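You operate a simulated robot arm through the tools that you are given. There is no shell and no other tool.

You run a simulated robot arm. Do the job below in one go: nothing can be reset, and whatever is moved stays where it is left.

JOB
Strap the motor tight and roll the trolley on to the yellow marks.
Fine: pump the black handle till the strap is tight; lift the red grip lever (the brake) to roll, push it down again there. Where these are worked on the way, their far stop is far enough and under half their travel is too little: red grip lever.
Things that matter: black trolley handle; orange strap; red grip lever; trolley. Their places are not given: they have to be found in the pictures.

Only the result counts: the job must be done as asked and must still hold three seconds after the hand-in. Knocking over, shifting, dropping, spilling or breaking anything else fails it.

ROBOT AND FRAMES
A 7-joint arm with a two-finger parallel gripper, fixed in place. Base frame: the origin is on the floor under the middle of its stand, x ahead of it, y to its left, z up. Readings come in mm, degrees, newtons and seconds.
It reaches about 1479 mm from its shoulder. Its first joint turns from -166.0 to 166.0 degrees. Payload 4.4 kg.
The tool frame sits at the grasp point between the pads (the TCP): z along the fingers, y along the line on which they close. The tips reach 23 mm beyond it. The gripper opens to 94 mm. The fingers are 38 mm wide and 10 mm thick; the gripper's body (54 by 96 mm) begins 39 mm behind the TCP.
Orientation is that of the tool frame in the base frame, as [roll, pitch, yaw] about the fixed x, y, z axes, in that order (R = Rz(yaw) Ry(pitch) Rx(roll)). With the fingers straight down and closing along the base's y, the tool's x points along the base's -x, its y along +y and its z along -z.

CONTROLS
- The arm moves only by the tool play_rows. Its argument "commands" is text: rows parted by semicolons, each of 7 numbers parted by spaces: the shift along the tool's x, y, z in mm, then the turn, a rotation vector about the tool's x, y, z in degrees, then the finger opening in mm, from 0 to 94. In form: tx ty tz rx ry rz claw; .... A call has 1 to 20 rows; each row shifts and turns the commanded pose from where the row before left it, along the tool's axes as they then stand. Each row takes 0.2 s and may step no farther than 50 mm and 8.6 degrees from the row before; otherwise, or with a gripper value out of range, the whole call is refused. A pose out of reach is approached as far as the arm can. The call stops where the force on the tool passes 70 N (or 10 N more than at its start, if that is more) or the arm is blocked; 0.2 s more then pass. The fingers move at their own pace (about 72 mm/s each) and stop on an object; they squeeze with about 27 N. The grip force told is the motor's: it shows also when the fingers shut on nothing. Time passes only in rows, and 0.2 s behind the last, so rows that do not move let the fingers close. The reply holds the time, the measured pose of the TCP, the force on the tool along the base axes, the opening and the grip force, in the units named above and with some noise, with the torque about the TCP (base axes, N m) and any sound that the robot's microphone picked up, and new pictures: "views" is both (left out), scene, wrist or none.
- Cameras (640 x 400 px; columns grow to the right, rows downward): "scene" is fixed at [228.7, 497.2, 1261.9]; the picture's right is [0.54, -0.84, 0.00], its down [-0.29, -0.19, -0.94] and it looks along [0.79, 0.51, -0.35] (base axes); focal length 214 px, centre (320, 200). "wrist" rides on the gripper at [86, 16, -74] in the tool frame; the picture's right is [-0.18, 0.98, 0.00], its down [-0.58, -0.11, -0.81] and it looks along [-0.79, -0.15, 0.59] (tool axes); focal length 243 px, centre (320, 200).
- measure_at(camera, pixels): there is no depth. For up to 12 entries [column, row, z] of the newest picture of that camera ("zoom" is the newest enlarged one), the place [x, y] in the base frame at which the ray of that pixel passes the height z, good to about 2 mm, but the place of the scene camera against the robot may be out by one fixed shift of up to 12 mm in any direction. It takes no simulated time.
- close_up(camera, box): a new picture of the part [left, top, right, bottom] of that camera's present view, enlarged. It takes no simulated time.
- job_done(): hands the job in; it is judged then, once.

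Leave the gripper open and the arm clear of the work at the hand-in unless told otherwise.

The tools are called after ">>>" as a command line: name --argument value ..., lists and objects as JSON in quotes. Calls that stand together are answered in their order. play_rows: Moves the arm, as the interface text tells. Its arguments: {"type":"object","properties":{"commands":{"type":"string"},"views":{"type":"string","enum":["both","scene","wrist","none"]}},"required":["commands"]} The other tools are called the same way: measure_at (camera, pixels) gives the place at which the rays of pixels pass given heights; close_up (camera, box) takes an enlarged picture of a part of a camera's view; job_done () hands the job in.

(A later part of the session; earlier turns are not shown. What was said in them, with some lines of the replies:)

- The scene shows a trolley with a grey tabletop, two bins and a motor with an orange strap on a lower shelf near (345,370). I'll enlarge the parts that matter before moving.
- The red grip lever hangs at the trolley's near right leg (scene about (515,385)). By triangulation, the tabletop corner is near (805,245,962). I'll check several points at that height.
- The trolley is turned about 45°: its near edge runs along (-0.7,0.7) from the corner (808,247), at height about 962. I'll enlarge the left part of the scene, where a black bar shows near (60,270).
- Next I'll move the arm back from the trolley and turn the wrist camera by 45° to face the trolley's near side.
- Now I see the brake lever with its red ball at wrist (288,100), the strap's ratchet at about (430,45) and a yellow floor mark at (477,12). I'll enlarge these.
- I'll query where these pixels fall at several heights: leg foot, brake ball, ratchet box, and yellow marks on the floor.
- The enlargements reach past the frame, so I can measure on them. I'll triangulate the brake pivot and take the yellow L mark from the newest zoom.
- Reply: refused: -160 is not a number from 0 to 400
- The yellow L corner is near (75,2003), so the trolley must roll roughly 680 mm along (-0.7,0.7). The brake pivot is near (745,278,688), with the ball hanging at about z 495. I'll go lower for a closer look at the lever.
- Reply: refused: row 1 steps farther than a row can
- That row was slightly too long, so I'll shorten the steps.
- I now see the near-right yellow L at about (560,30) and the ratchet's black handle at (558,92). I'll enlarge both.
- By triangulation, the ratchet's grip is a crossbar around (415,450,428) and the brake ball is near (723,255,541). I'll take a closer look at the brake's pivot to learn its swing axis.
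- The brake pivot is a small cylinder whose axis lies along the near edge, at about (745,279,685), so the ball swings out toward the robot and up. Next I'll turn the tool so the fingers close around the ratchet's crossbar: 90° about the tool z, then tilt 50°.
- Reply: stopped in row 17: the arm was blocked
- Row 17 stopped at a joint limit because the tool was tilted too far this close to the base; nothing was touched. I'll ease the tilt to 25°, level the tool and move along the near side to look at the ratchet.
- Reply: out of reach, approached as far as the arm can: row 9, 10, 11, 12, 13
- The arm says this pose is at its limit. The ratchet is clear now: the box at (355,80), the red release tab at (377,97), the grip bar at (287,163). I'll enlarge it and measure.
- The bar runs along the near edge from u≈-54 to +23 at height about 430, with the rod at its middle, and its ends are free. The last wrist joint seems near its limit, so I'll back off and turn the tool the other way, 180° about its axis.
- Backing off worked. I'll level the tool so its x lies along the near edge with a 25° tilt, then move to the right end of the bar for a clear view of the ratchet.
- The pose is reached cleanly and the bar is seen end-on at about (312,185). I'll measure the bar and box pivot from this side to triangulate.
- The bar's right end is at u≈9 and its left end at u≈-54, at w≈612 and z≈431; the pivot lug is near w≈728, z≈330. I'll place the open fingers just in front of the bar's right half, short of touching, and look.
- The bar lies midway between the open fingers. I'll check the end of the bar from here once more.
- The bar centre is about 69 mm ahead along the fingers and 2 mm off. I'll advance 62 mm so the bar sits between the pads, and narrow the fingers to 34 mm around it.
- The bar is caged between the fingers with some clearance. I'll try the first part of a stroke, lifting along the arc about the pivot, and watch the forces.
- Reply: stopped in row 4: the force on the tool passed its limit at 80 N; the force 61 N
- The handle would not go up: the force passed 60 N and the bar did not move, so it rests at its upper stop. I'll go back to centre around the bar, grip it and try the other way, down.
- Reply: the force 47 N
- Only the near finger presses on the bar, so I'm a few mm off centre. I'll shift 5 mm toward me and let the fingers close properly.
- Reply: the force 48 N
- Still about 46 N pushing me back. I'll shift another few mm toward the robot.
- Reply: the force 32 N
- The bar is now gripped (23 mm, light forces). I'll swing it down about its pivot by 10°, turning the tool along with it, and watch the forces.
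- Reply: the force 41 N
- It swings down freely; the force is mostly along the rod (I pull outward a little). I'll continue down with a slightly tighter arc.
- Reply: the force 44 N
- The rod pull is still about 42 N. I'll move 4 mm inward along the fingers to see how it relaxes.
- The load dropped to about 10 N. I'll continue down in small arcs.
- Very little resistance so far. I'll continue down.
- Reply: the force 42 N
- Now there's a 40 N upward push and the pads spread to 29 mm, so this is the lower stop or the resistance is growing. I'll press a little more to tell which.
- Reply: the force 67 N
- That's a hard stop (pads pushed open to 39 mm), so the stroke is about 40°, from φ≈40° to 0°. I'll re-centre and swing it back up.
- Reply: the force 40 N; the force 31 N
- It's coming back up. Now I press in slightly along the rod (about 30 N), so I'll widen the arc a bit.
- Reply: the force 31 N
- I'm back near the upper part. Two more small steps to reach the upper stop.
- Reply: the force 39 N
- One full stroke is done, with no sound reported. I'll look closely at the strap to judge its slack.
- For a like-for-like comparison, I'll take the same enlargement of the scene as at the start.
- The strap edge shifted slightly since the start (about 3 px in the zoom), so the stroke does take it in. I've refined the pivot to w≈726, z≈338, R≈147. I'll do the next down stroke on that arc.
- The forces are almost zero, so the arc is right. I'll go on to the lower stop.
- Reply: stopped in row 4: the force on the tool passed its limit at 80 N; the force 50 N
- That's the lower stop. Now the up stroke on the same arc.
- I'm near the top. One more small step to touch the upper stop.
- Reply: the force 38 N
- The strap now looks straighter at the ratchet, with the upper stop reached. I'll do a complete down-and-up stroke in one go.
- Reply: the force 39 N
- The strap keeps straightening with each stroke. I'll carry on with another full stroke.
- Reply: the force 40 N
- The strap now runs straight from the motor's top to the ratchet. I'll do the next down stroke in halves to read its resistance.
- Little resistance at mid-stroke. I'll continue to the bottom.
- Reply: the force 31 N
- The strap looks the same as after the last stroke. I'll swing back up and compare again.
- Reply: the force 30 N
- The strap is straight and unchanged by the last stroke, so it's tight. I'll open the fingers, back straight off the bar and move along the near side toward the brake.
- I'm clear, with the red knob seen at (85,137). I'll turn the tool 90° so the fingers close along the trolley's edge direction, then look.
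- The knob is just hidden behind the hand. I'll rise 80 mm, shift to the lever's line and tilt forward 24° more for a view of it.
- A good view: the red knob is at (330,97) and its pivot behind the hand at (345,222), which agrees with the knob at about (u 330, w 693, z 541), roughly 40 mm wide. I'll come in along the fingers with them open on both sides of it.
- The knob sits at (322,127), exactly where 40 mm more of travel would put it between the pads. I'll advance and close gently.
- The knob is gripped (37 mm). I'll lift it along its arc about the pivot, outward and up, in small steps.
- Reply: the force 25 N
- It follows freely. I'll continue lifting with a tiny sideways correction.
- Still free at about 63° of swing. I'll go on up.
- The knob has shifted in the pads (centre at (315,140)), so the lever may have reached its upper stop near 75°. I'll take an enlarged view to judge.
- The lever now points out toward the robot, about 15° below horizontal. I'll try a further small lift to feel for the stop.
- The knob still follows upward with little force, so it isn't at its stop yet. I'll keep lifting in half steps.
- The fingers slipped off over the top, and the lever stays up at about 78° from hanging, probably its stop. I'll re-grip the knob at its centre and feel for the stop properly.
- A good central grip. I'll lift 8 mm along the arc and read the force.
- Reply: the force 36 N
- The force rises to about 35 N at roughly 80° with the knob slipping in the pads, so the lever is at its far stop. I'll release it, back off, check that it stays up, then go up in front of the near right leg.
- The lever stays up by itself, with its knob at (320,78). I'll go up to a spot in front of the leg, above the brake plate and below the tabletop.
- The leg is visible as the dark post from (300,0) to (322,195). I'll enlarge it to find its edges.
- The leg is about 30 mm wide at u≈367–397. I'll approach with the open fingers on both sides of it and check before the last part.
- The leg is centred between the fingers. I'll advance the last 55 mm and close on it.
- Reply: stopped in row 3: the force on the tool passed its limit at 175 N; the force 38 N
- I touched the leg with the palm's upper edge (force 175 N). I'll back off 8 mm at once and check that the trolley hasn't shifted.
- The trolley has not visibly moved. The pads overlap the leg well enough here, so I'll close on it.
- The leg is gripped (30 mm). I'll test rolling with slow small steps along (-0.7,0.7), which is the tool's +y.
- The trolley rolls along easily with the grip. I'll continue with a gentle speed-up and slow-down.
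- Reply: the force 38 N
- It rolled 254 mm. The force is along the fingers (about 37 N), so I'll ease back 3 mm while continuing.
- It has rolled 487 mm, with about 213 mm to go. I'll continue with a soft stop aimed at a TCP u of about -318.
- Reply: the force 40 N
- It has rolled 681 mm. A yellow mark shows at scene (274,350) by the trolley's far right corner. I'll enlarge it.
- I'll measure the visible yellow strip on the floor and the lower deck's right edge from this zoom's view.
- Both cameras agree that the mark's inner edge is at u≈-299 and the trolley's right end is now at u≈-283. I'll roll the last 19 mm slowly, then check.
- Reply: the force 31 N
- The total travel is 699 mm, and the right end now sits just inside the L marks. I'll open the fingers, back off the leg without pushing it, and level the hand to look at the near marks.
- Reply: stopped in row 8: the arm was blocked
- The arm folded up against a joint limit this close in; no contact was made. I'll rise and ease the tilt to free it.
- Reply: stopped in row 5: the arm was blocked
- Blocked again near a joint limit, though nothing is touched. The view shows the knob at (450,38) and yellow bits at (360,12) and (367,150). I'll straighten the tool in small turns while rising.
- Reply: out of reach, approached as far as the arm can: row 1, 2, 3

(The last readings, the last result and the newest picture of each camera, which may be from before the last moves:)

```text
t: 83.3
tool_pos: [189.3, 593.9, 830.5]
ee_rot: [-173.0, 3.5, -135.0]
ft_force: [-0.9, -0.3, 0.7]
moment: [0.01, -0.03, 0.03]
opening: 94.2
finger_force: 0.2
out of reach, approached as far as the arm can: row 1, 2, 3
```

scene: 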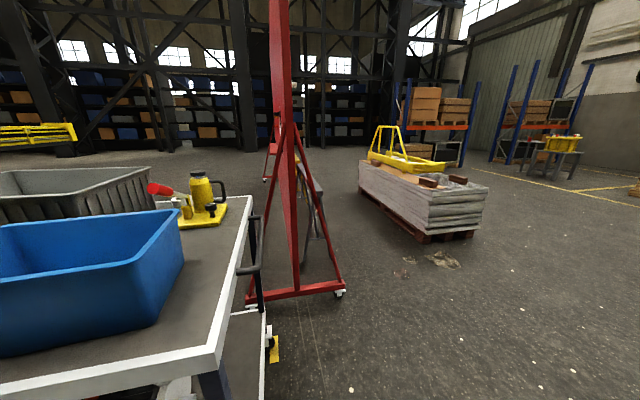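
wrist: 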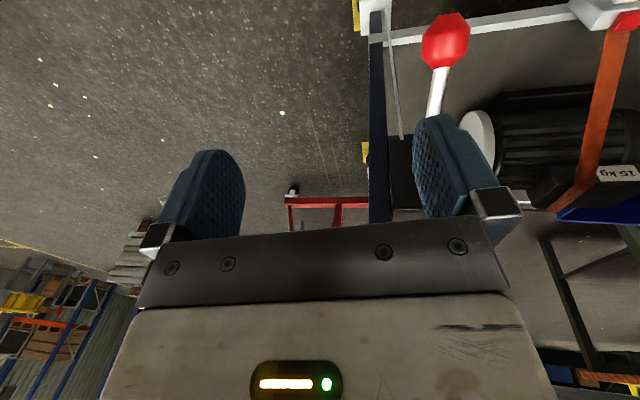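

It's stuck at a limit in this direction. I'll shift sideways toward the middle of the robot's front, where there is free space, and straighten there.

>>> play_rows --commands "0 -40 0 0 0 0 94;0 -40 0 0 0 0 94;0 -40 0 0 0 0 94;0 -40 0 0 0 0 94" --views "wrist"

```text
t: 84.3
tool_pos: [290.2, 475.1, 824.4]
ee_rot: [-173.8, 2.5, -135.2]
ft_force: [1.1, -0.2, -1.3]
moment: [0.02, -0.02, 0.01]
opening: 94.0
finger_force: 0.1
out of reach, approached as far as the arm can: row 1
```

wrist: 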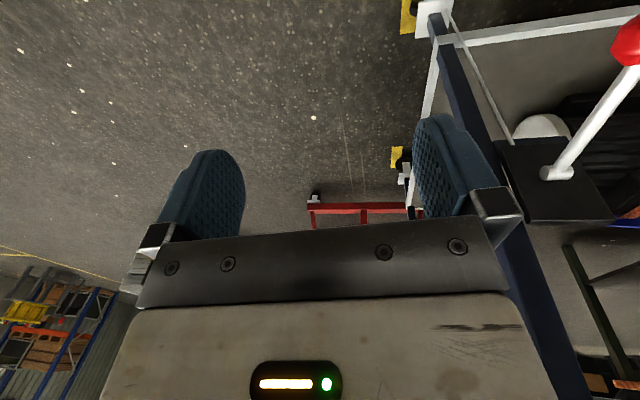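

Free again. From here both right-hand marks show at (410,18) and (397,158). I'll enlarge and measure them against the deck's edge.

>>> close_up --camera "wrist" --box '[340, 0, 500, 100]'

>>> close_up --camera "wrist" --box '[360, 100, 460, 200]'

>>> measure_at --camera "wrist" --pixels '[[401, 32, 0], [391, 147, 0], [389, 167, 0], [440, 46, 285], [436, 60, 285]]'

```text
4.00 times, centred on (420, 50) of wrist
```

zoom: 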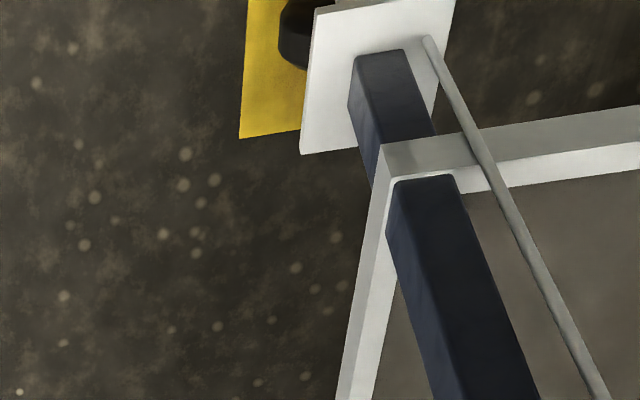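

```text
4.00 times, centred on (410, 150) of wrist
```

zoom: 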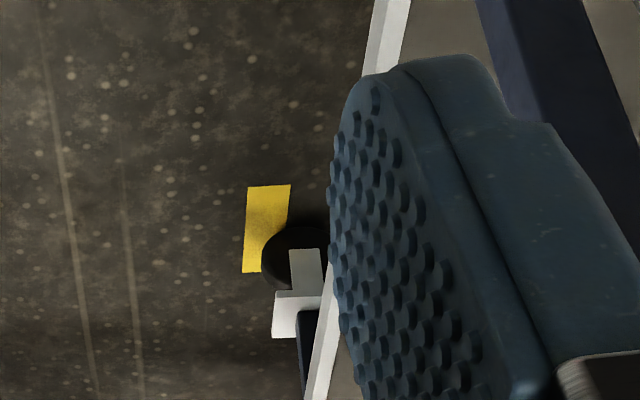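

```text
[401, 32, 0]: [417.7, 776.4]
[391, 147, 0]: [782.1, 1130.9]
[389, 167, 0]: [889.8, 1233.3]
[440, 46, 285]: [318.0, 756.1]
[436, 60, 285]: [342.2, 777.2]
```

The marks' inner edges are at u≈-298, w≈740 and w≈1458. The trolley's right end is at u≈-302 and its sides at 745 and 1460, so it fits. Next is the brake: I'll go lower here, then tilt the hand forward as before.

>>> play_rows --commands "0 0 45 -6 0 0 94;0 0 48 0 0 0 94;0 0 48 0 0 0 94;0 0 0 0 -8.4 0 94;0 0 0 0 -8.4 0 94;0 0 0 0 -8.4 0 94;0 0 0 0 -8.4 0 94;0 0 0 0 -8.4 0 94;0 0 0 0 -6 0 94" --views "wrist"

```text
t: 86.5
tool_pos: [290.5, 450.8, 666.5]
ee_rot: [-170.5, 46.1, -128.1]
ft_force: [-0.3, -0.1, 0.5]
moment: [-0.01, 0.05, -0.03]
opening: 94.0
finger_force: 0.1
out of reach, approached as far as the arm can: row 1
stopped in row 9: the arm was blocked; the commanded pose is now the measured one
```

wrist: 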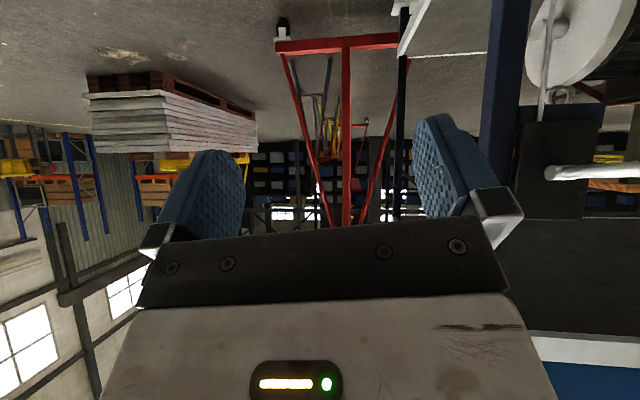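

One wrist joint is held at its limit and leaves a 9° twist. The floor where the trolley stood is free now, so I'll move out there to let the arm unfold, then straighten the tool.

>>> play_rows --commands "-48 0 8 0 0 0 94;-48 0 8 0 0 0 94;-48 0 8 0 0 0 94;-48 0 8 0 0 0 94;-48 0 8 0 0 0 94;0 0 0 0 8.4 0 94;0 0 0 0 8.4 0 94;0 0 0 0 8.4 0 94;0 0 0 0 8.4 0 94;0 0 0 0 8.4 0 94" --views "wrist"

```text
t: 88.7
tool_pos: [419.0, 599.6, 813.5]
ee_rot: [-172.2, 4.8, -132.4]
ft_force: [-2.9, 1.0, -0.1]
moment: [-0.02, -0.16, -0.09]
opening: 93.9
finger_force: 0.1
```

wrist: 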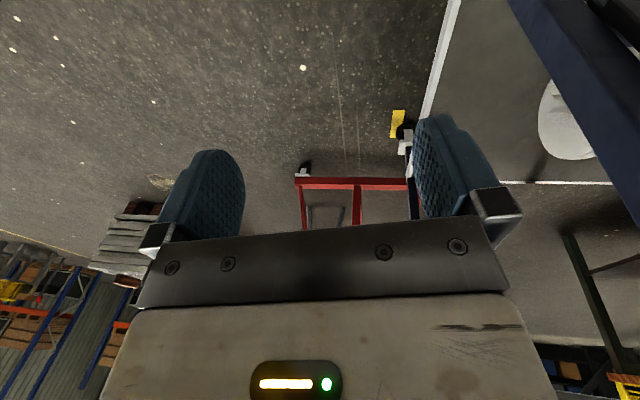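

I'm out in the open. I'll take out the remaining twist.

>>> play_rows --commands "0 0 0 0 5.1 1.9 94;0 0 0 -4 0 0 94;0 0 0 -3.8 0 0 94;0 0 0 0 0 0 94" --views "none"

```text
t: 89.7
tool_pos: [413.8, 599.7, 811.7]
ee_rot: [-173.3, 4.5, -134.5]
ft_force: [-0.4, 0.5, 0.5]
moment: [0.03, 0.01, 0.01]
opening: 93.9
finger_force: 0.1
out of reach, approached as far as the arm can: row 1, 2, 3
```

The twist persists, so a wrist joint must be at its end. I'll test a turn about the finger axis to find the free direction.

>>> play_rows --commands "0 0 0 0 0 -8 94;0 0 0 0 0 -8 94;0 0 0 0 0 -8 94;0 0 0 -4 0 0 94;0 0 0 -3.5 0 0 94" --views "none"

```text
t: 90.9
tool_pos: [415.6, 599.9, 812.2]
ee_rot: [-172.2, 2.0, -114.8]
ft_force: [-0.2, -0.1, 0.1]
moment: [-0.01, 0.01, 0.02]
opening: 94.0
finger_force: 0.0
out of reach, approached as far as the arm can: row 3, 4, 5
```

That direction soon ended. I'll try the other way.

>>> play_rows --commands "0 0 0 0 0 8 94;0 0 0 0 0 8 94;0 0 0 0 0 8 94;0 0 0 0 0 8 94;0 0 0 0 0 8 94;0 0 0 0 0 8 94;0 0 0 0 0 8 94" --views "none"

```text
t: 92.5
tool_pos: [415.1, 600.6, 812.2]
ee_rot: [-177.2, 7.6, -170.9]
ft_force: [0.1, 0.2, -0.7]
moment: [0.01, -0.03, 0.02]
opening: 94.1
finger_force: 0.0
```

Turning the positive way is free. The wrist is in a flipped posture with up to 8° of twist left, which is acceptable for gripping the round knob. I'll turn back to the lever's direction and retreat to a spot in front of the trolley, low and near.

>>> play_rows --commands "0 0 0 0 0 -8.5 94;0 0 0 0 0 -8.5 94;0 0 0 0 0 -8.5 94;0 0 0 0 0 -8.5 94;48 0 12 0 0 0 94;48 0 12 0 0 0 94;48 0 12 0 0 0 94;48 0 12 0 0 0 94;0 0 45 0 0 0 94;0 0 45 0 0 0 94" --views "wrist"

```text
t: 94.7
tool_pos: [296.3, 465.3, 658.1]
ee_rot: [-173.5, 4.8, -136.5]
ft_force: [-0.1, 0.4, -0.4]
moment: [-0.03, -0.03, 0.01]
opening: 94.1
finger_force: 0.0
```

wrist: 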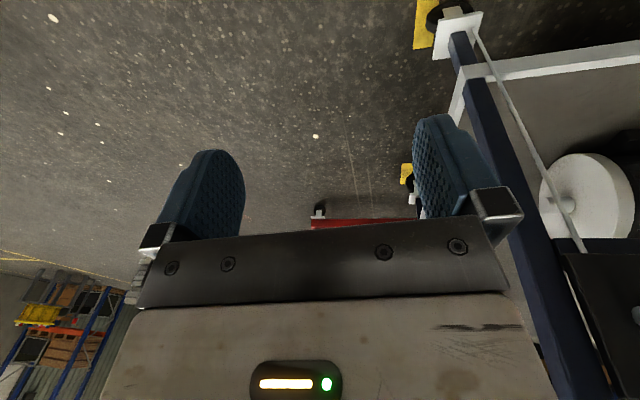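

Good. I'll go sideways to stand in front of the brake lever, keeping back from it.

>>> play_rows --commands "6 45 -12 0 0 0 94;6 45 -12 0 0 0 94;6 45 -12 0 0 0 94;6 45 -12 0 0 0 94;6 45 -12 0 0 0 94" --views "wrist"

```text
t: 95.9
tool_pos: [112.4, 611.7, 689.1]
ee_rot: [-173.5, 4.8, -136.6]
ft_force: [-0.8, -0.1, 0.4]
moment: [0.0, -0.04, -0.05]
opening: 93.8
finger_force: 0.1
```

wrist: 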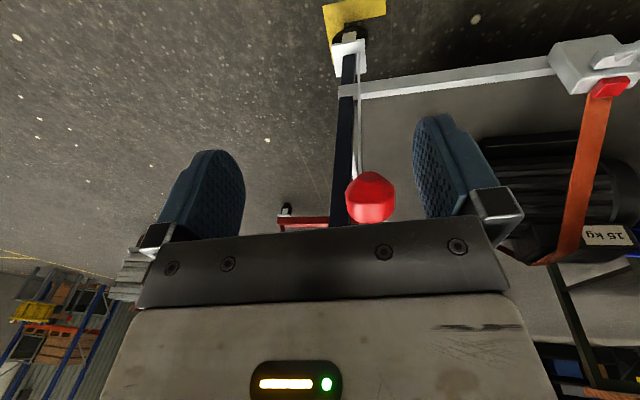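

I'm in front of the lever: the knob is at (370,197), and the near-right L mark is at (350,15) around the caster. I'll enlarge the mark to check the trolley's position.

>>> close_up --camera "wrist" --box '[280, 0, 440, 100]'

>>> measure_at --camera "zoom" --pixels '[[329, 25, 0], [342, 6, 0], [421, 57, 0], [337, 158, 0], [238, 160, 0], [272, 187, 285], [550, 158, 285]]'

```text
4.00 times, centred on (360, 50) of wrist
```

zoom: 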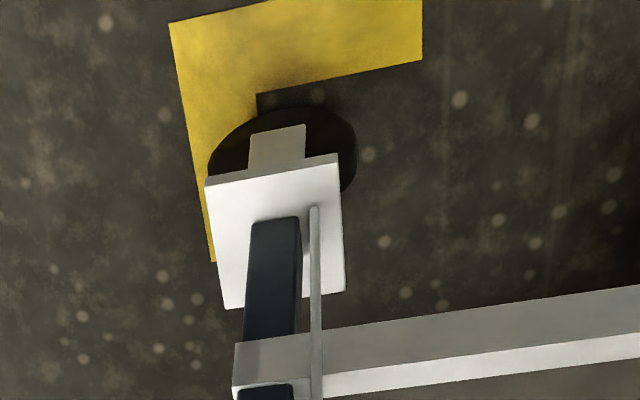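

```text
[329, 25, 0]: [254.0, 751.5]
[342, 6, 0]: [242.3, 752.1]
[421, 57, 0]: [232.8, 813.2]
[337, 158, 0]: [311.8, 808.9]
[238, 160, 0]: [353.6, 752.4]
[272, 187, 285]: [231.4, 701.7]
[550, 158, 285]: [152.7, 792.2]
```

I'll measure the L's corners and the deck corner from this enlargement.

>>> measure_at --camera "zoom" --pixels '[[170, 24, 0], [257, 94, 0], [423, 60, 0], [213, 262, 0], [232, 386, 285], [232, 386, 295], [235, 343, 255], [235, 343, 265], [640, 335, 285], [280, 160, 40]]'

```text
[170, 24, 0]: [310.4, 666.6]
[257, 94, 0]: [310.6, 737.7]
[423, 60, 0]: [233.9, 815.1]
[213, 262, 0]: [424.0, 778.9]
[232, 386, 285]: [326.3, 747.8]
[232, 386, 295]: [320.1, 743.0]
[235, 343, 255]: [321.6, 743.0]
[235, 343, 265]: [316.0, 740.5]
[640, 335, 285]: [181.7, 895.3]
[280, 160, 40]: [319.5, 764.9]
```

The L's inner corner is at (u -302, w 741) and the deck's corner at about (-299, 749), so the trolley is within a few mm. I'll look further left for the left end and its mark, using a wide box at the picture's edge.

>>> close_up --camera "wrist" --box '[600, 0, 640, 400]'

```text
1.00 times, centred on (620, 200) of wrist (not enlarged: the box is as wide or as high as the picture)
```

zoom: 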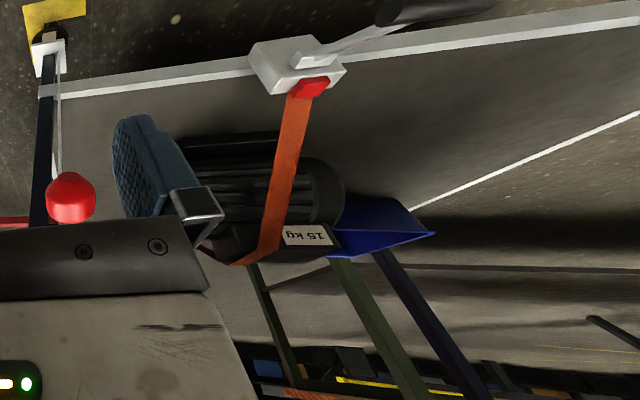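

The wide box works. To see the left end and its marks, I'll turn the hand 30° about its axis to the left and look.

>>> play_rows --commands "0 0 0 0 0 -8 94;0 0 0 0 0 -8 94;0 0 0 0 0 -8 94;0 0 0 0 0 -8 94" --views "wrist"

>>> close_up --camera "wrist" --box '[560, 0, 640, 250]'

```text
t: 96.9
tool_pos: [113.3, 611.3, 692.8]
ee_rot: [-171.9, 0.7, -104.8]
ft_force: [-0.7, 0.0, 0.4]
moment: [-0.05, 0.0, 0.03]
opening: 94.0
finger_force: 0.1
```

wrist: 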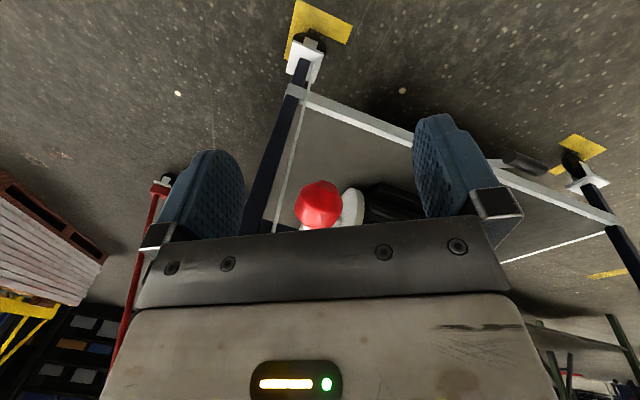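

```text
1.60 times, centred on (600, 125) of wrist
```

zoom: 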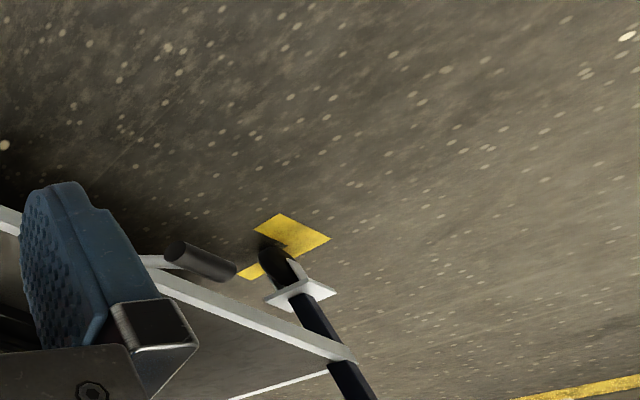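

Now both near marks and the far-left one show. I'll enlarge the near-left mark with its caster, and the near-right one.

>>> close_up --camera "wrist" --box '[540, 115, 640, 235]'

>>> measure_at --camera "zoom" --pixels '[[320, 200, 0]]'

>>> close_up --camera "wrist" --box '[260, 0, 400, 110]'

```text
3.33 times, centred on (590, 175) of wrist
```

zoom: 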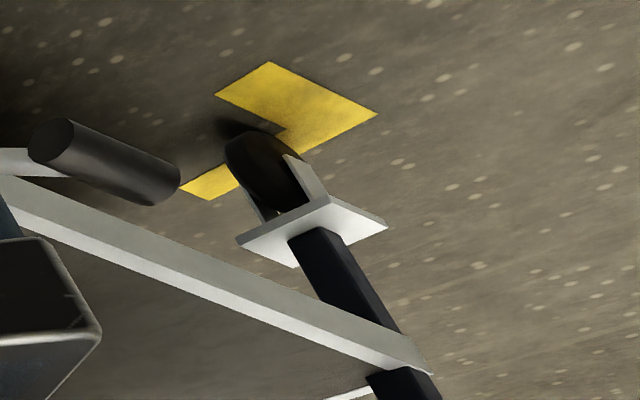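

```text
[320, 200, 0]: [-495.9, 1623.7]
```

```text
3.64 times, centred on (330, 55) of wrist
```

zoom: 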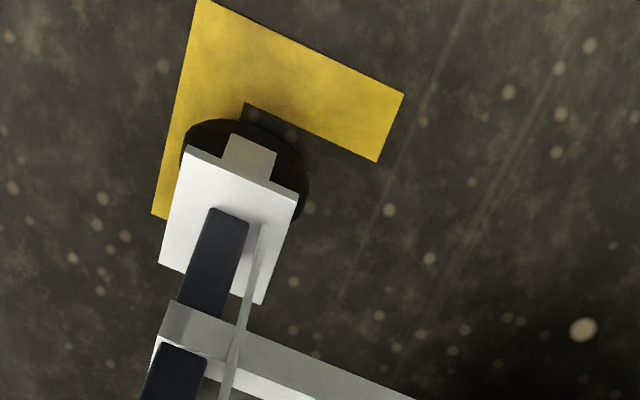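

I'll retake the near-left enlargement and measure its corners and the deck's left corner.

>>> close_up --camera "wrist" --box '[540, 115, 640, 235]'

>>> measure_at --camera "zoom" --pixels '[[378, 115, 0], [287, 130, 0], [268, 62, 0], [216, 95, 0], [208, 200, 0], [181, 187, 0], [431, 373, 285], [431, 373, 295], [401, 336, 255], [401, 336, 265]]'

```text
3.33 times, centred on (590, 175) of wrist
```

zoom: 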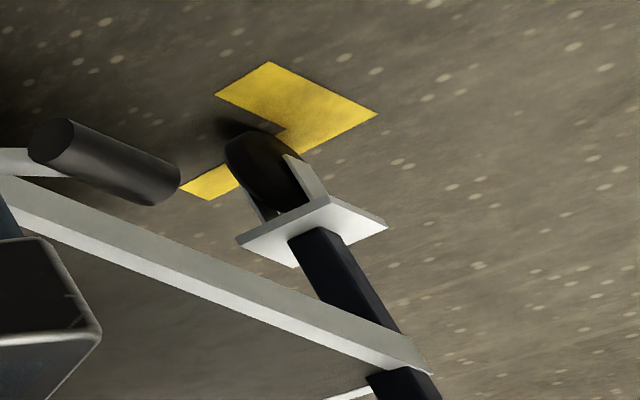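

```text
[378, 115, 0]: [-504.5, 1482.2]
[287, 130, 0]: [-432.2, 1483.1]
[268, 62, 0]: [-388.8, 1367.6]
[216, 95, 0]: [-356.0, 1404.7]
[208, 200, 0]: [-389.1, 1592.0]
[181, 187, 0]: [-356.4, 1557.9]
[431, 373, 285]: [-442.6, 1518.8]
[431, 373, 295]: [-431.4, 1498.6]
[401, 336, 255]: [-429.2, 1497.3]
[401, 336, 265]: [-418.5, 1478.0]
```

By these views the marks' inner edges span u -302 to -1354, and the trolley spans about -300 to -1345, so a further 5 mm left would centre it. I'll do that while holding the brake knob. First I turn back and tilt the hand forward in front of the knob.

>>> play_rows --commands "0 0 0 0 0 8 94;0 0 0 0 0 8 94;0 0 0 0 0 8 94;0 0 0 0 0 8 94;0 18 -15 0 0 0 94;0 0 0 0 -8.4 0 94;0 0 0 0 -8.4 0 94;0 0 0 0 -8.4 0 94;0 0 0 0 -8.4 0 94;0 0 0 0 -8.4 0 94" --views "wrist"

```text
t: 99.3
tool_pos: [145.2, 615.0, 697.7]
ee_rot: [-170.0, 46.1, -134.1]
ft_force: [0.1, -0.7, 0.0]
moment: [0.0, -0.01, -0.03]
opening: 94.0
finger_force: 0.1
stopped in row 10: the arm was blocked; the commanded pose is now the measured one
```

wrist: 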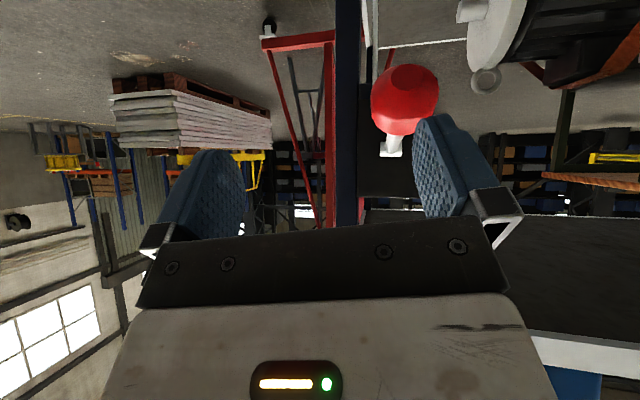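

The pose drifted 38 mm aside as the joints reached their limit, with the knob at (405,100), 48 mm to the right of my centre line. I'll try shifting over at this tilt.

>>> play_rows --commands "0 16 -4 0 0 0 94;0 16 0 0 0 0 94;0 16 0 0 0 0 94" --views "wrist"

```text
t: 100.3
tool_pos: [148.8, 657.9, 729.9]
ee_rot: [-173.2, 48.3, -139.7]
ft_force: [-0.7, -0.4, 0.1]
moment: [0.02, -0.06, -0.02]
opening: 94.1
finger_force: 0.0
stopped in row 3: the arm was blocked; the commanded pose is now the measured one
```

wrist: 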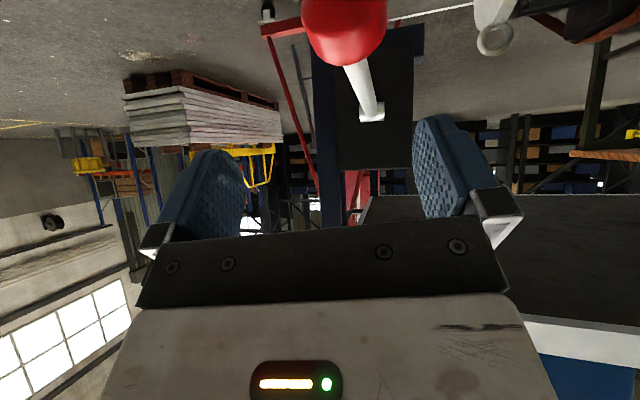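

In this posture the arm wanders when tilted past 42°, so I won't grip; instead I'll push the knob with closed fingertips at a gentler tilt. I'll back off and reduce the tilt to about 28° first.

>>> play_rows --commands "0 0 -30 0 4 0 94;0 0 -20 0 8 0 94;0 0 0 0 8 0 94;0 0 0 0 0 0 0;0 0 0 0 0 0 0;0 0 0 0 0 0 0" --views "wrist"

```text
t: 101.7
tool_pos: [130.7, 637.8, 762.8]
ee_rot: [-175.0, 28.2, -143.5]
ft_force: [0.1, 0.3, -0.3]
moment: [0.02, -0.03, 0.01]
opening: 0.0
finger_force: 21.1
```

wrist: 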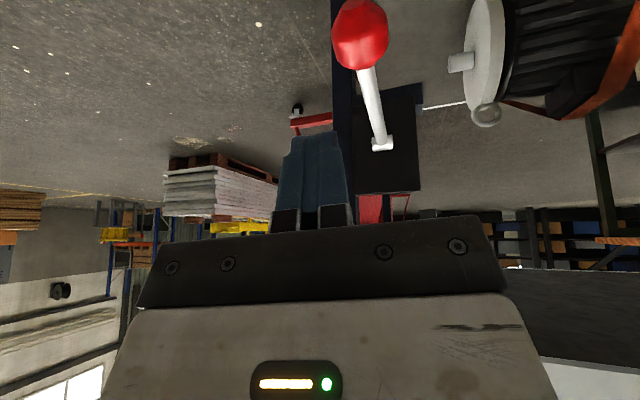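

I'll correct the heading a bit in this easier posture and see what the joints allow.

>>> play_rows --commands "0 0 0 -2 -0.3 -3.7 0;0 0 0 -2 -0.3 -3.7 0;0 0 0 -2.5 0 0 0;0 0 0 -2.5 0 0 0" --views "wrist"

```text
t: 102.7
tool_pos: [117.0, 634.5, 747.7]
ee_rot: [-178.9, 27.2, -133.3]
ft_force: [-0.1, -0.2, 0.8]
moment: [0.03, 0.01, -0.02]
opening: 0.3
finger_force: 27.3
```

wrist: 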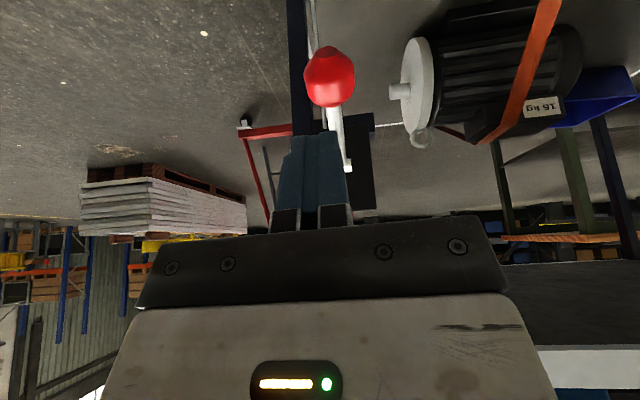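

The twist is gone now: the orientation is clean at a 27° tilt, with the knob at (330,77) straight ahead of the closed fingers. I'll move to just above the knob.

>>> play_rows --commands "-2.2 2 25 0 0 0 0;-2.2 2 25 0 0 0 0" --views "wrist"

```text
t: 103.3
tool_pos: [127.7, 665.6, 721.6]
ee_rot: [180.0, 28.4, -133.2]
ft_force: [-0.2, 0.4, -0.5]
moment: [0.02, -0.05, 0.0]
opening: 0.0
finger_force: 26.6
```

wrist: 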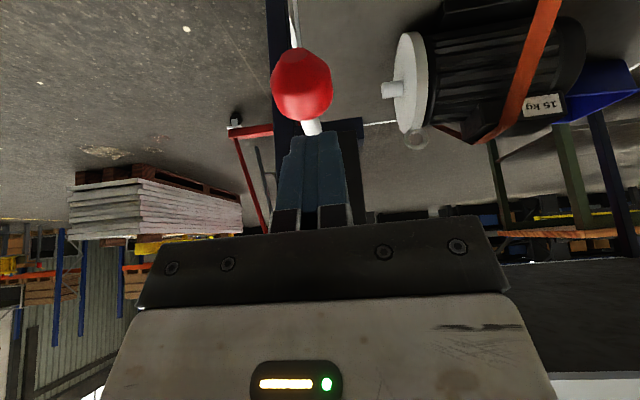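

The knob is at (302,85), about 10 mm to the left and 11 mm off in x. I'll centre the fingertips over it and come down to just short of contact.

>>> play_rows --commands "11.4 -9.5 8 0 0 0 0;0 0 10 0 0 0 0" --views "wrist"

```text
t: 103.9
tool_pos: [133.9, 657.6, 698.4]
ee_rot: [-179.9, 28.3, -133.2]
ft_force: [-0.6, 0.1, 0.0]
moment: [-0.02, -0.01, 0.01]
opening: 0.0
finger_force: 27.1
```

wrist: 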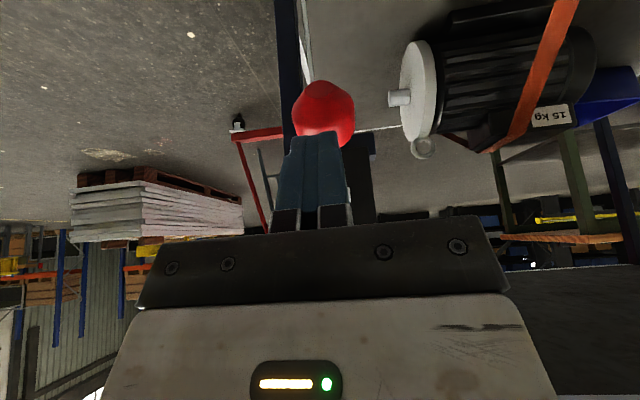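

The fingertips are about 9 mm from the knob and centred. I'll press the lever down along its arc, first 10°.

>>> play_rows --commands "0 0 9 0 0 0 0;2.6 0 12 0 0 0 0;2.6 0 12 0 0 0 0" --views "wrist"

```text
t: 104.7
tool_pos: [142.4, 665.0, 666.8]
ee_rot: [179.9, 28.3, -133.3]
ft_force: [0.3, -0.2, 0.5]
moment: [-0.01, 0.02, 0.01]
opening: 0.3
finger_force: 27.2
```

wrist: 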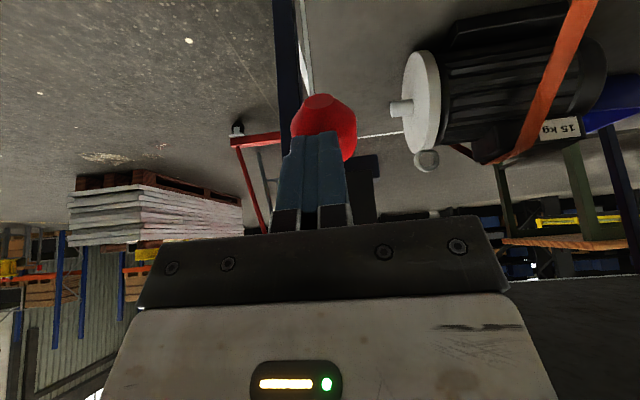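

The lever follows with almost no force; by the picture it's now at about 69°. I'll continue down the arc.

>>> play_rows --commands "0.5 0 12.4 0 0 0 0;0.5 0 12.4 0 0 0 0;-1.7 0 12.3 0 0 0 0;-1.7 0 12.3 0 0 0 0;-3.8 0 11.8 0 0 0 0;-3.8 0 11.8 0 0 0 0" --views "wrist"

```text
t: 106.1
tool_pos: [171.8, 695.2, 606.9]
ee_rot: [-179.9, 28.3, -133.2]
ft_force: [-0.2, 0.1, 0.2]
moment: [0.04, -0.01, -0.02]
opening: 0.0
finger_force: 27.2
```

wrist: 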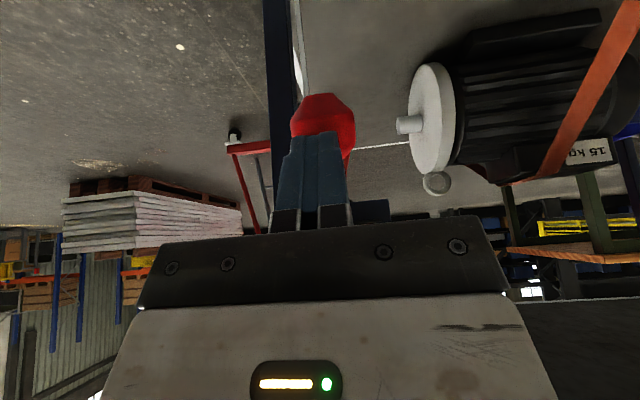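

It's tracking well, with the knob still right at the fingertips. I'll continue to the bottom.

>>> play_rows --commands "-5.8 0 11 0 0 0 0;-5.8 0 11 0 0 0 0;-7.6 0 9.8 0 0 0 0;-7.6 0 9.8 0 0 0 0;-6.7 0 6.4 0 0 0 0;-6.7 0 6.4 0 0 0 0" --views "wrist"

```text
t: 107.4
tool_pos: [205.6, 732.1, 580.0]
ee_rot: [-180.0, 28.0, -133.1]
ft_force: [-21.9, -20.2, 16.4]
moment: [0.05, -0.02, 0.04]
opening: 0.1
finger_force: 27.3
stopped in row 6: the force on the tool passed its limit at 97 N (the readings are from after the stop); the commanded pose is now the measured one
```

wrist: 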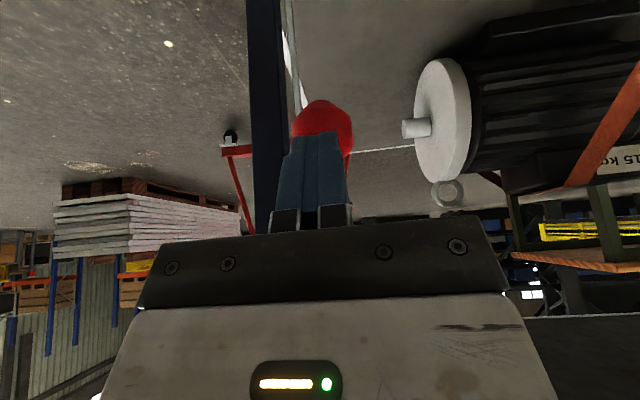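

The force rose to the stop limit (97 N), so the lever is firmly down. I'll back off along the fingers and check the lever and the trolley.

>>> play_rows --commands "0 0 -30 0 0 0 0;0 0 -45 0 0 0 0;10 0 -45 0 0 0 0;10 0 -40 0 0 0 0" --views "both"

>>> close_up --camera "scene" --box '[200, 290, 360, 400]'

```text
t: 108.4
tool_pos: [142.7, 662.5, 712.1]
ee_rot: [-179.9, 28.0, -133.2]
ft_force: [0.0, -0.2, 0.9]
moment: [0.01, -0.01, 0.04]
opening: 0.0
finger_force: 27.1
```

scene: 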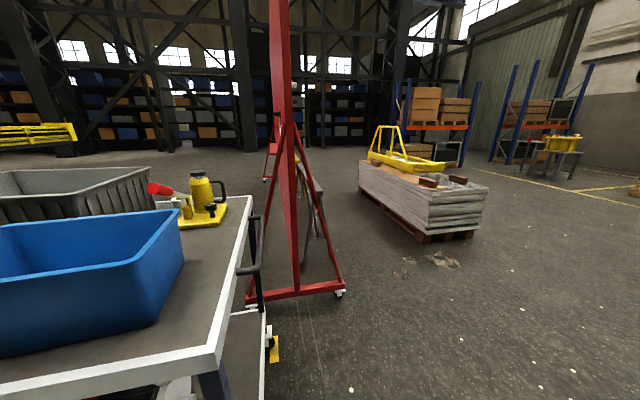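
wrist: 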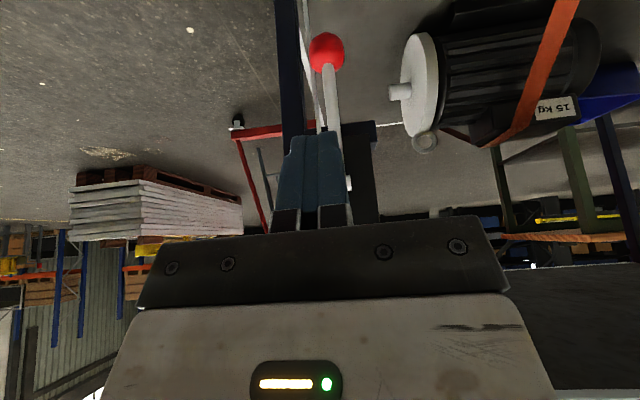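

```text
3.64 times, centred on (280, 345) of scene
```

zoom: 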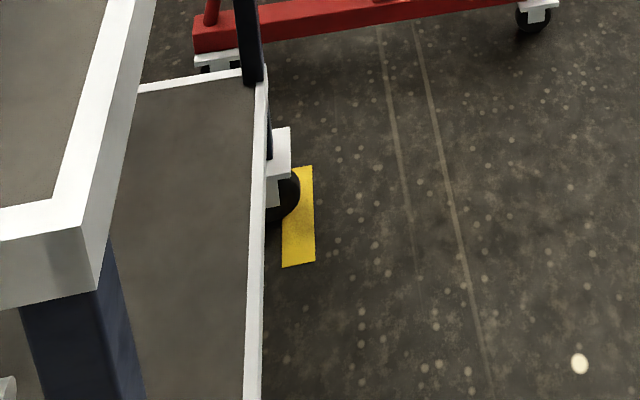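

The lever hangs at its starting angle again (knob at (327,55), about 11–12° from vertical), and the trolley is where I left it. I'll measure it against the mark once more.

>>> measure_at --camera "zoom" --pixels '[[258, 200, 301], [262, 120, 301], [253, 300, 301], [313, 166, 0], [316, 262, 0], [282, 267, 0], [80, 225, 962], [264, 70, 301]]'

```text
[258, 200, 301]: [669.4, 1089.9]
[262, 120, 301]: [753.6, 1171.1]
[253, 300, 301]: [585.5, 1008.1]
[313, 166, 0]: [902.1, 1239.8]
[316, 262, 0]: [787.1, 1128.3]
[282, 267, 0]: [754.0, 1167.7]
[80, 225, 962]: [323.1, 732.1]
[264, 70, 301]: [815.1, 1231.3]
```

The trolley stands within a few mm of the marks' inner edge, squarely. I'll move the arm clear to the free area and open the gripper.

>>> play_rows --commands "0 -45 -10 0 0 0 0;0 -45 -10 0 0 0 0;0 -45 -10 0 0 0 0;0 -45 -10 0 0 0 0;0 -45 -10 0 0 0 0;0 -45 -10 0 0 0 0;0 0 0 0 0 0 94;0 0 0 0 0 0 94;0 0 0 0 0 0 94;0 0 0 0 0 0 94" --views "both"

```text
t: 110.6
tool_pos: [321.5, 458.1, 763.3]
ee_rot: [-179.9, 28.0, -133.2]
ft_force: [-0.5, 0.1, 0.0]
moment: [-0.01, 0.02, 0.01]
opening: 94.0
finger_force: 0.1
```

scene: 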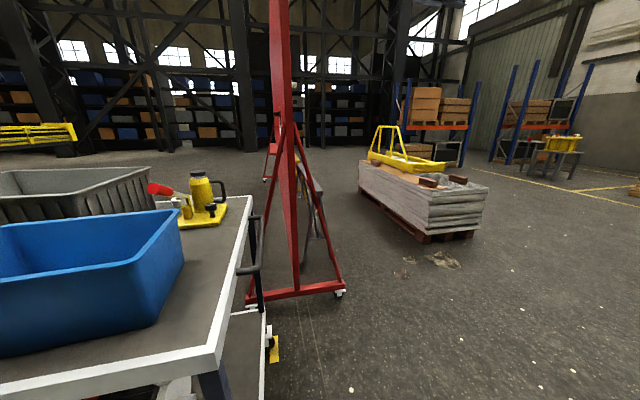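
wrist: 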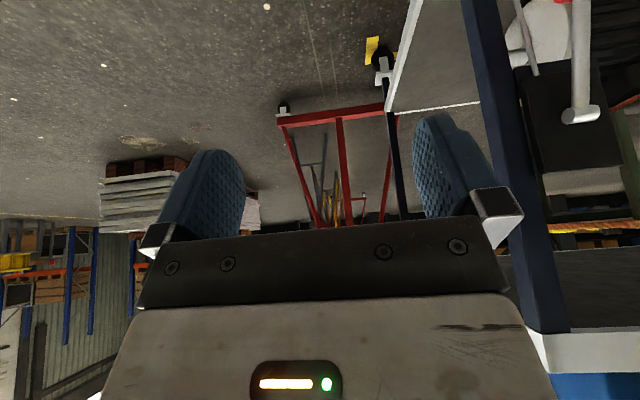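

The gripper is open and the arm is clear. The strap is tight, the brake lever is down and the trolley stands on its marks with everything still in place, so I'm handing the job in.

>>> job_done

```text
The job is handed in.
```

The motor is strapped tight and the trolley is on the yellow marks with its brake down. I've handed the job in, but the tool returned no verdict.

- **Strap:** I pumped the black handle through five full strokes. The strap straightened after four, and the fifth changed nothing more. The handle never stiffened and no click was reported, so "tight" rests on how the strap looks.
- **Brake:** I lifted the red grip lever to its far stop. After the roll I pushed it back down until it hit its stop, and it now hangs at its starting angle.
- **Trolley:** I gripped the near right leg and rolled the trolley about 700 mm. Its right end lies within about 5 mm of the marks' inner edge and it stands square. It may sit a few mm short of dead centre, and I left that uncorrected.
- **Contact:** While reaching for the leg, the palm hit it hard enough to stop the arm, at about 175 N. Pictures before and after showed no shift, and nothing on the trolley was disturbed.

The gripper is open and the arm is parked clear of the trolley.
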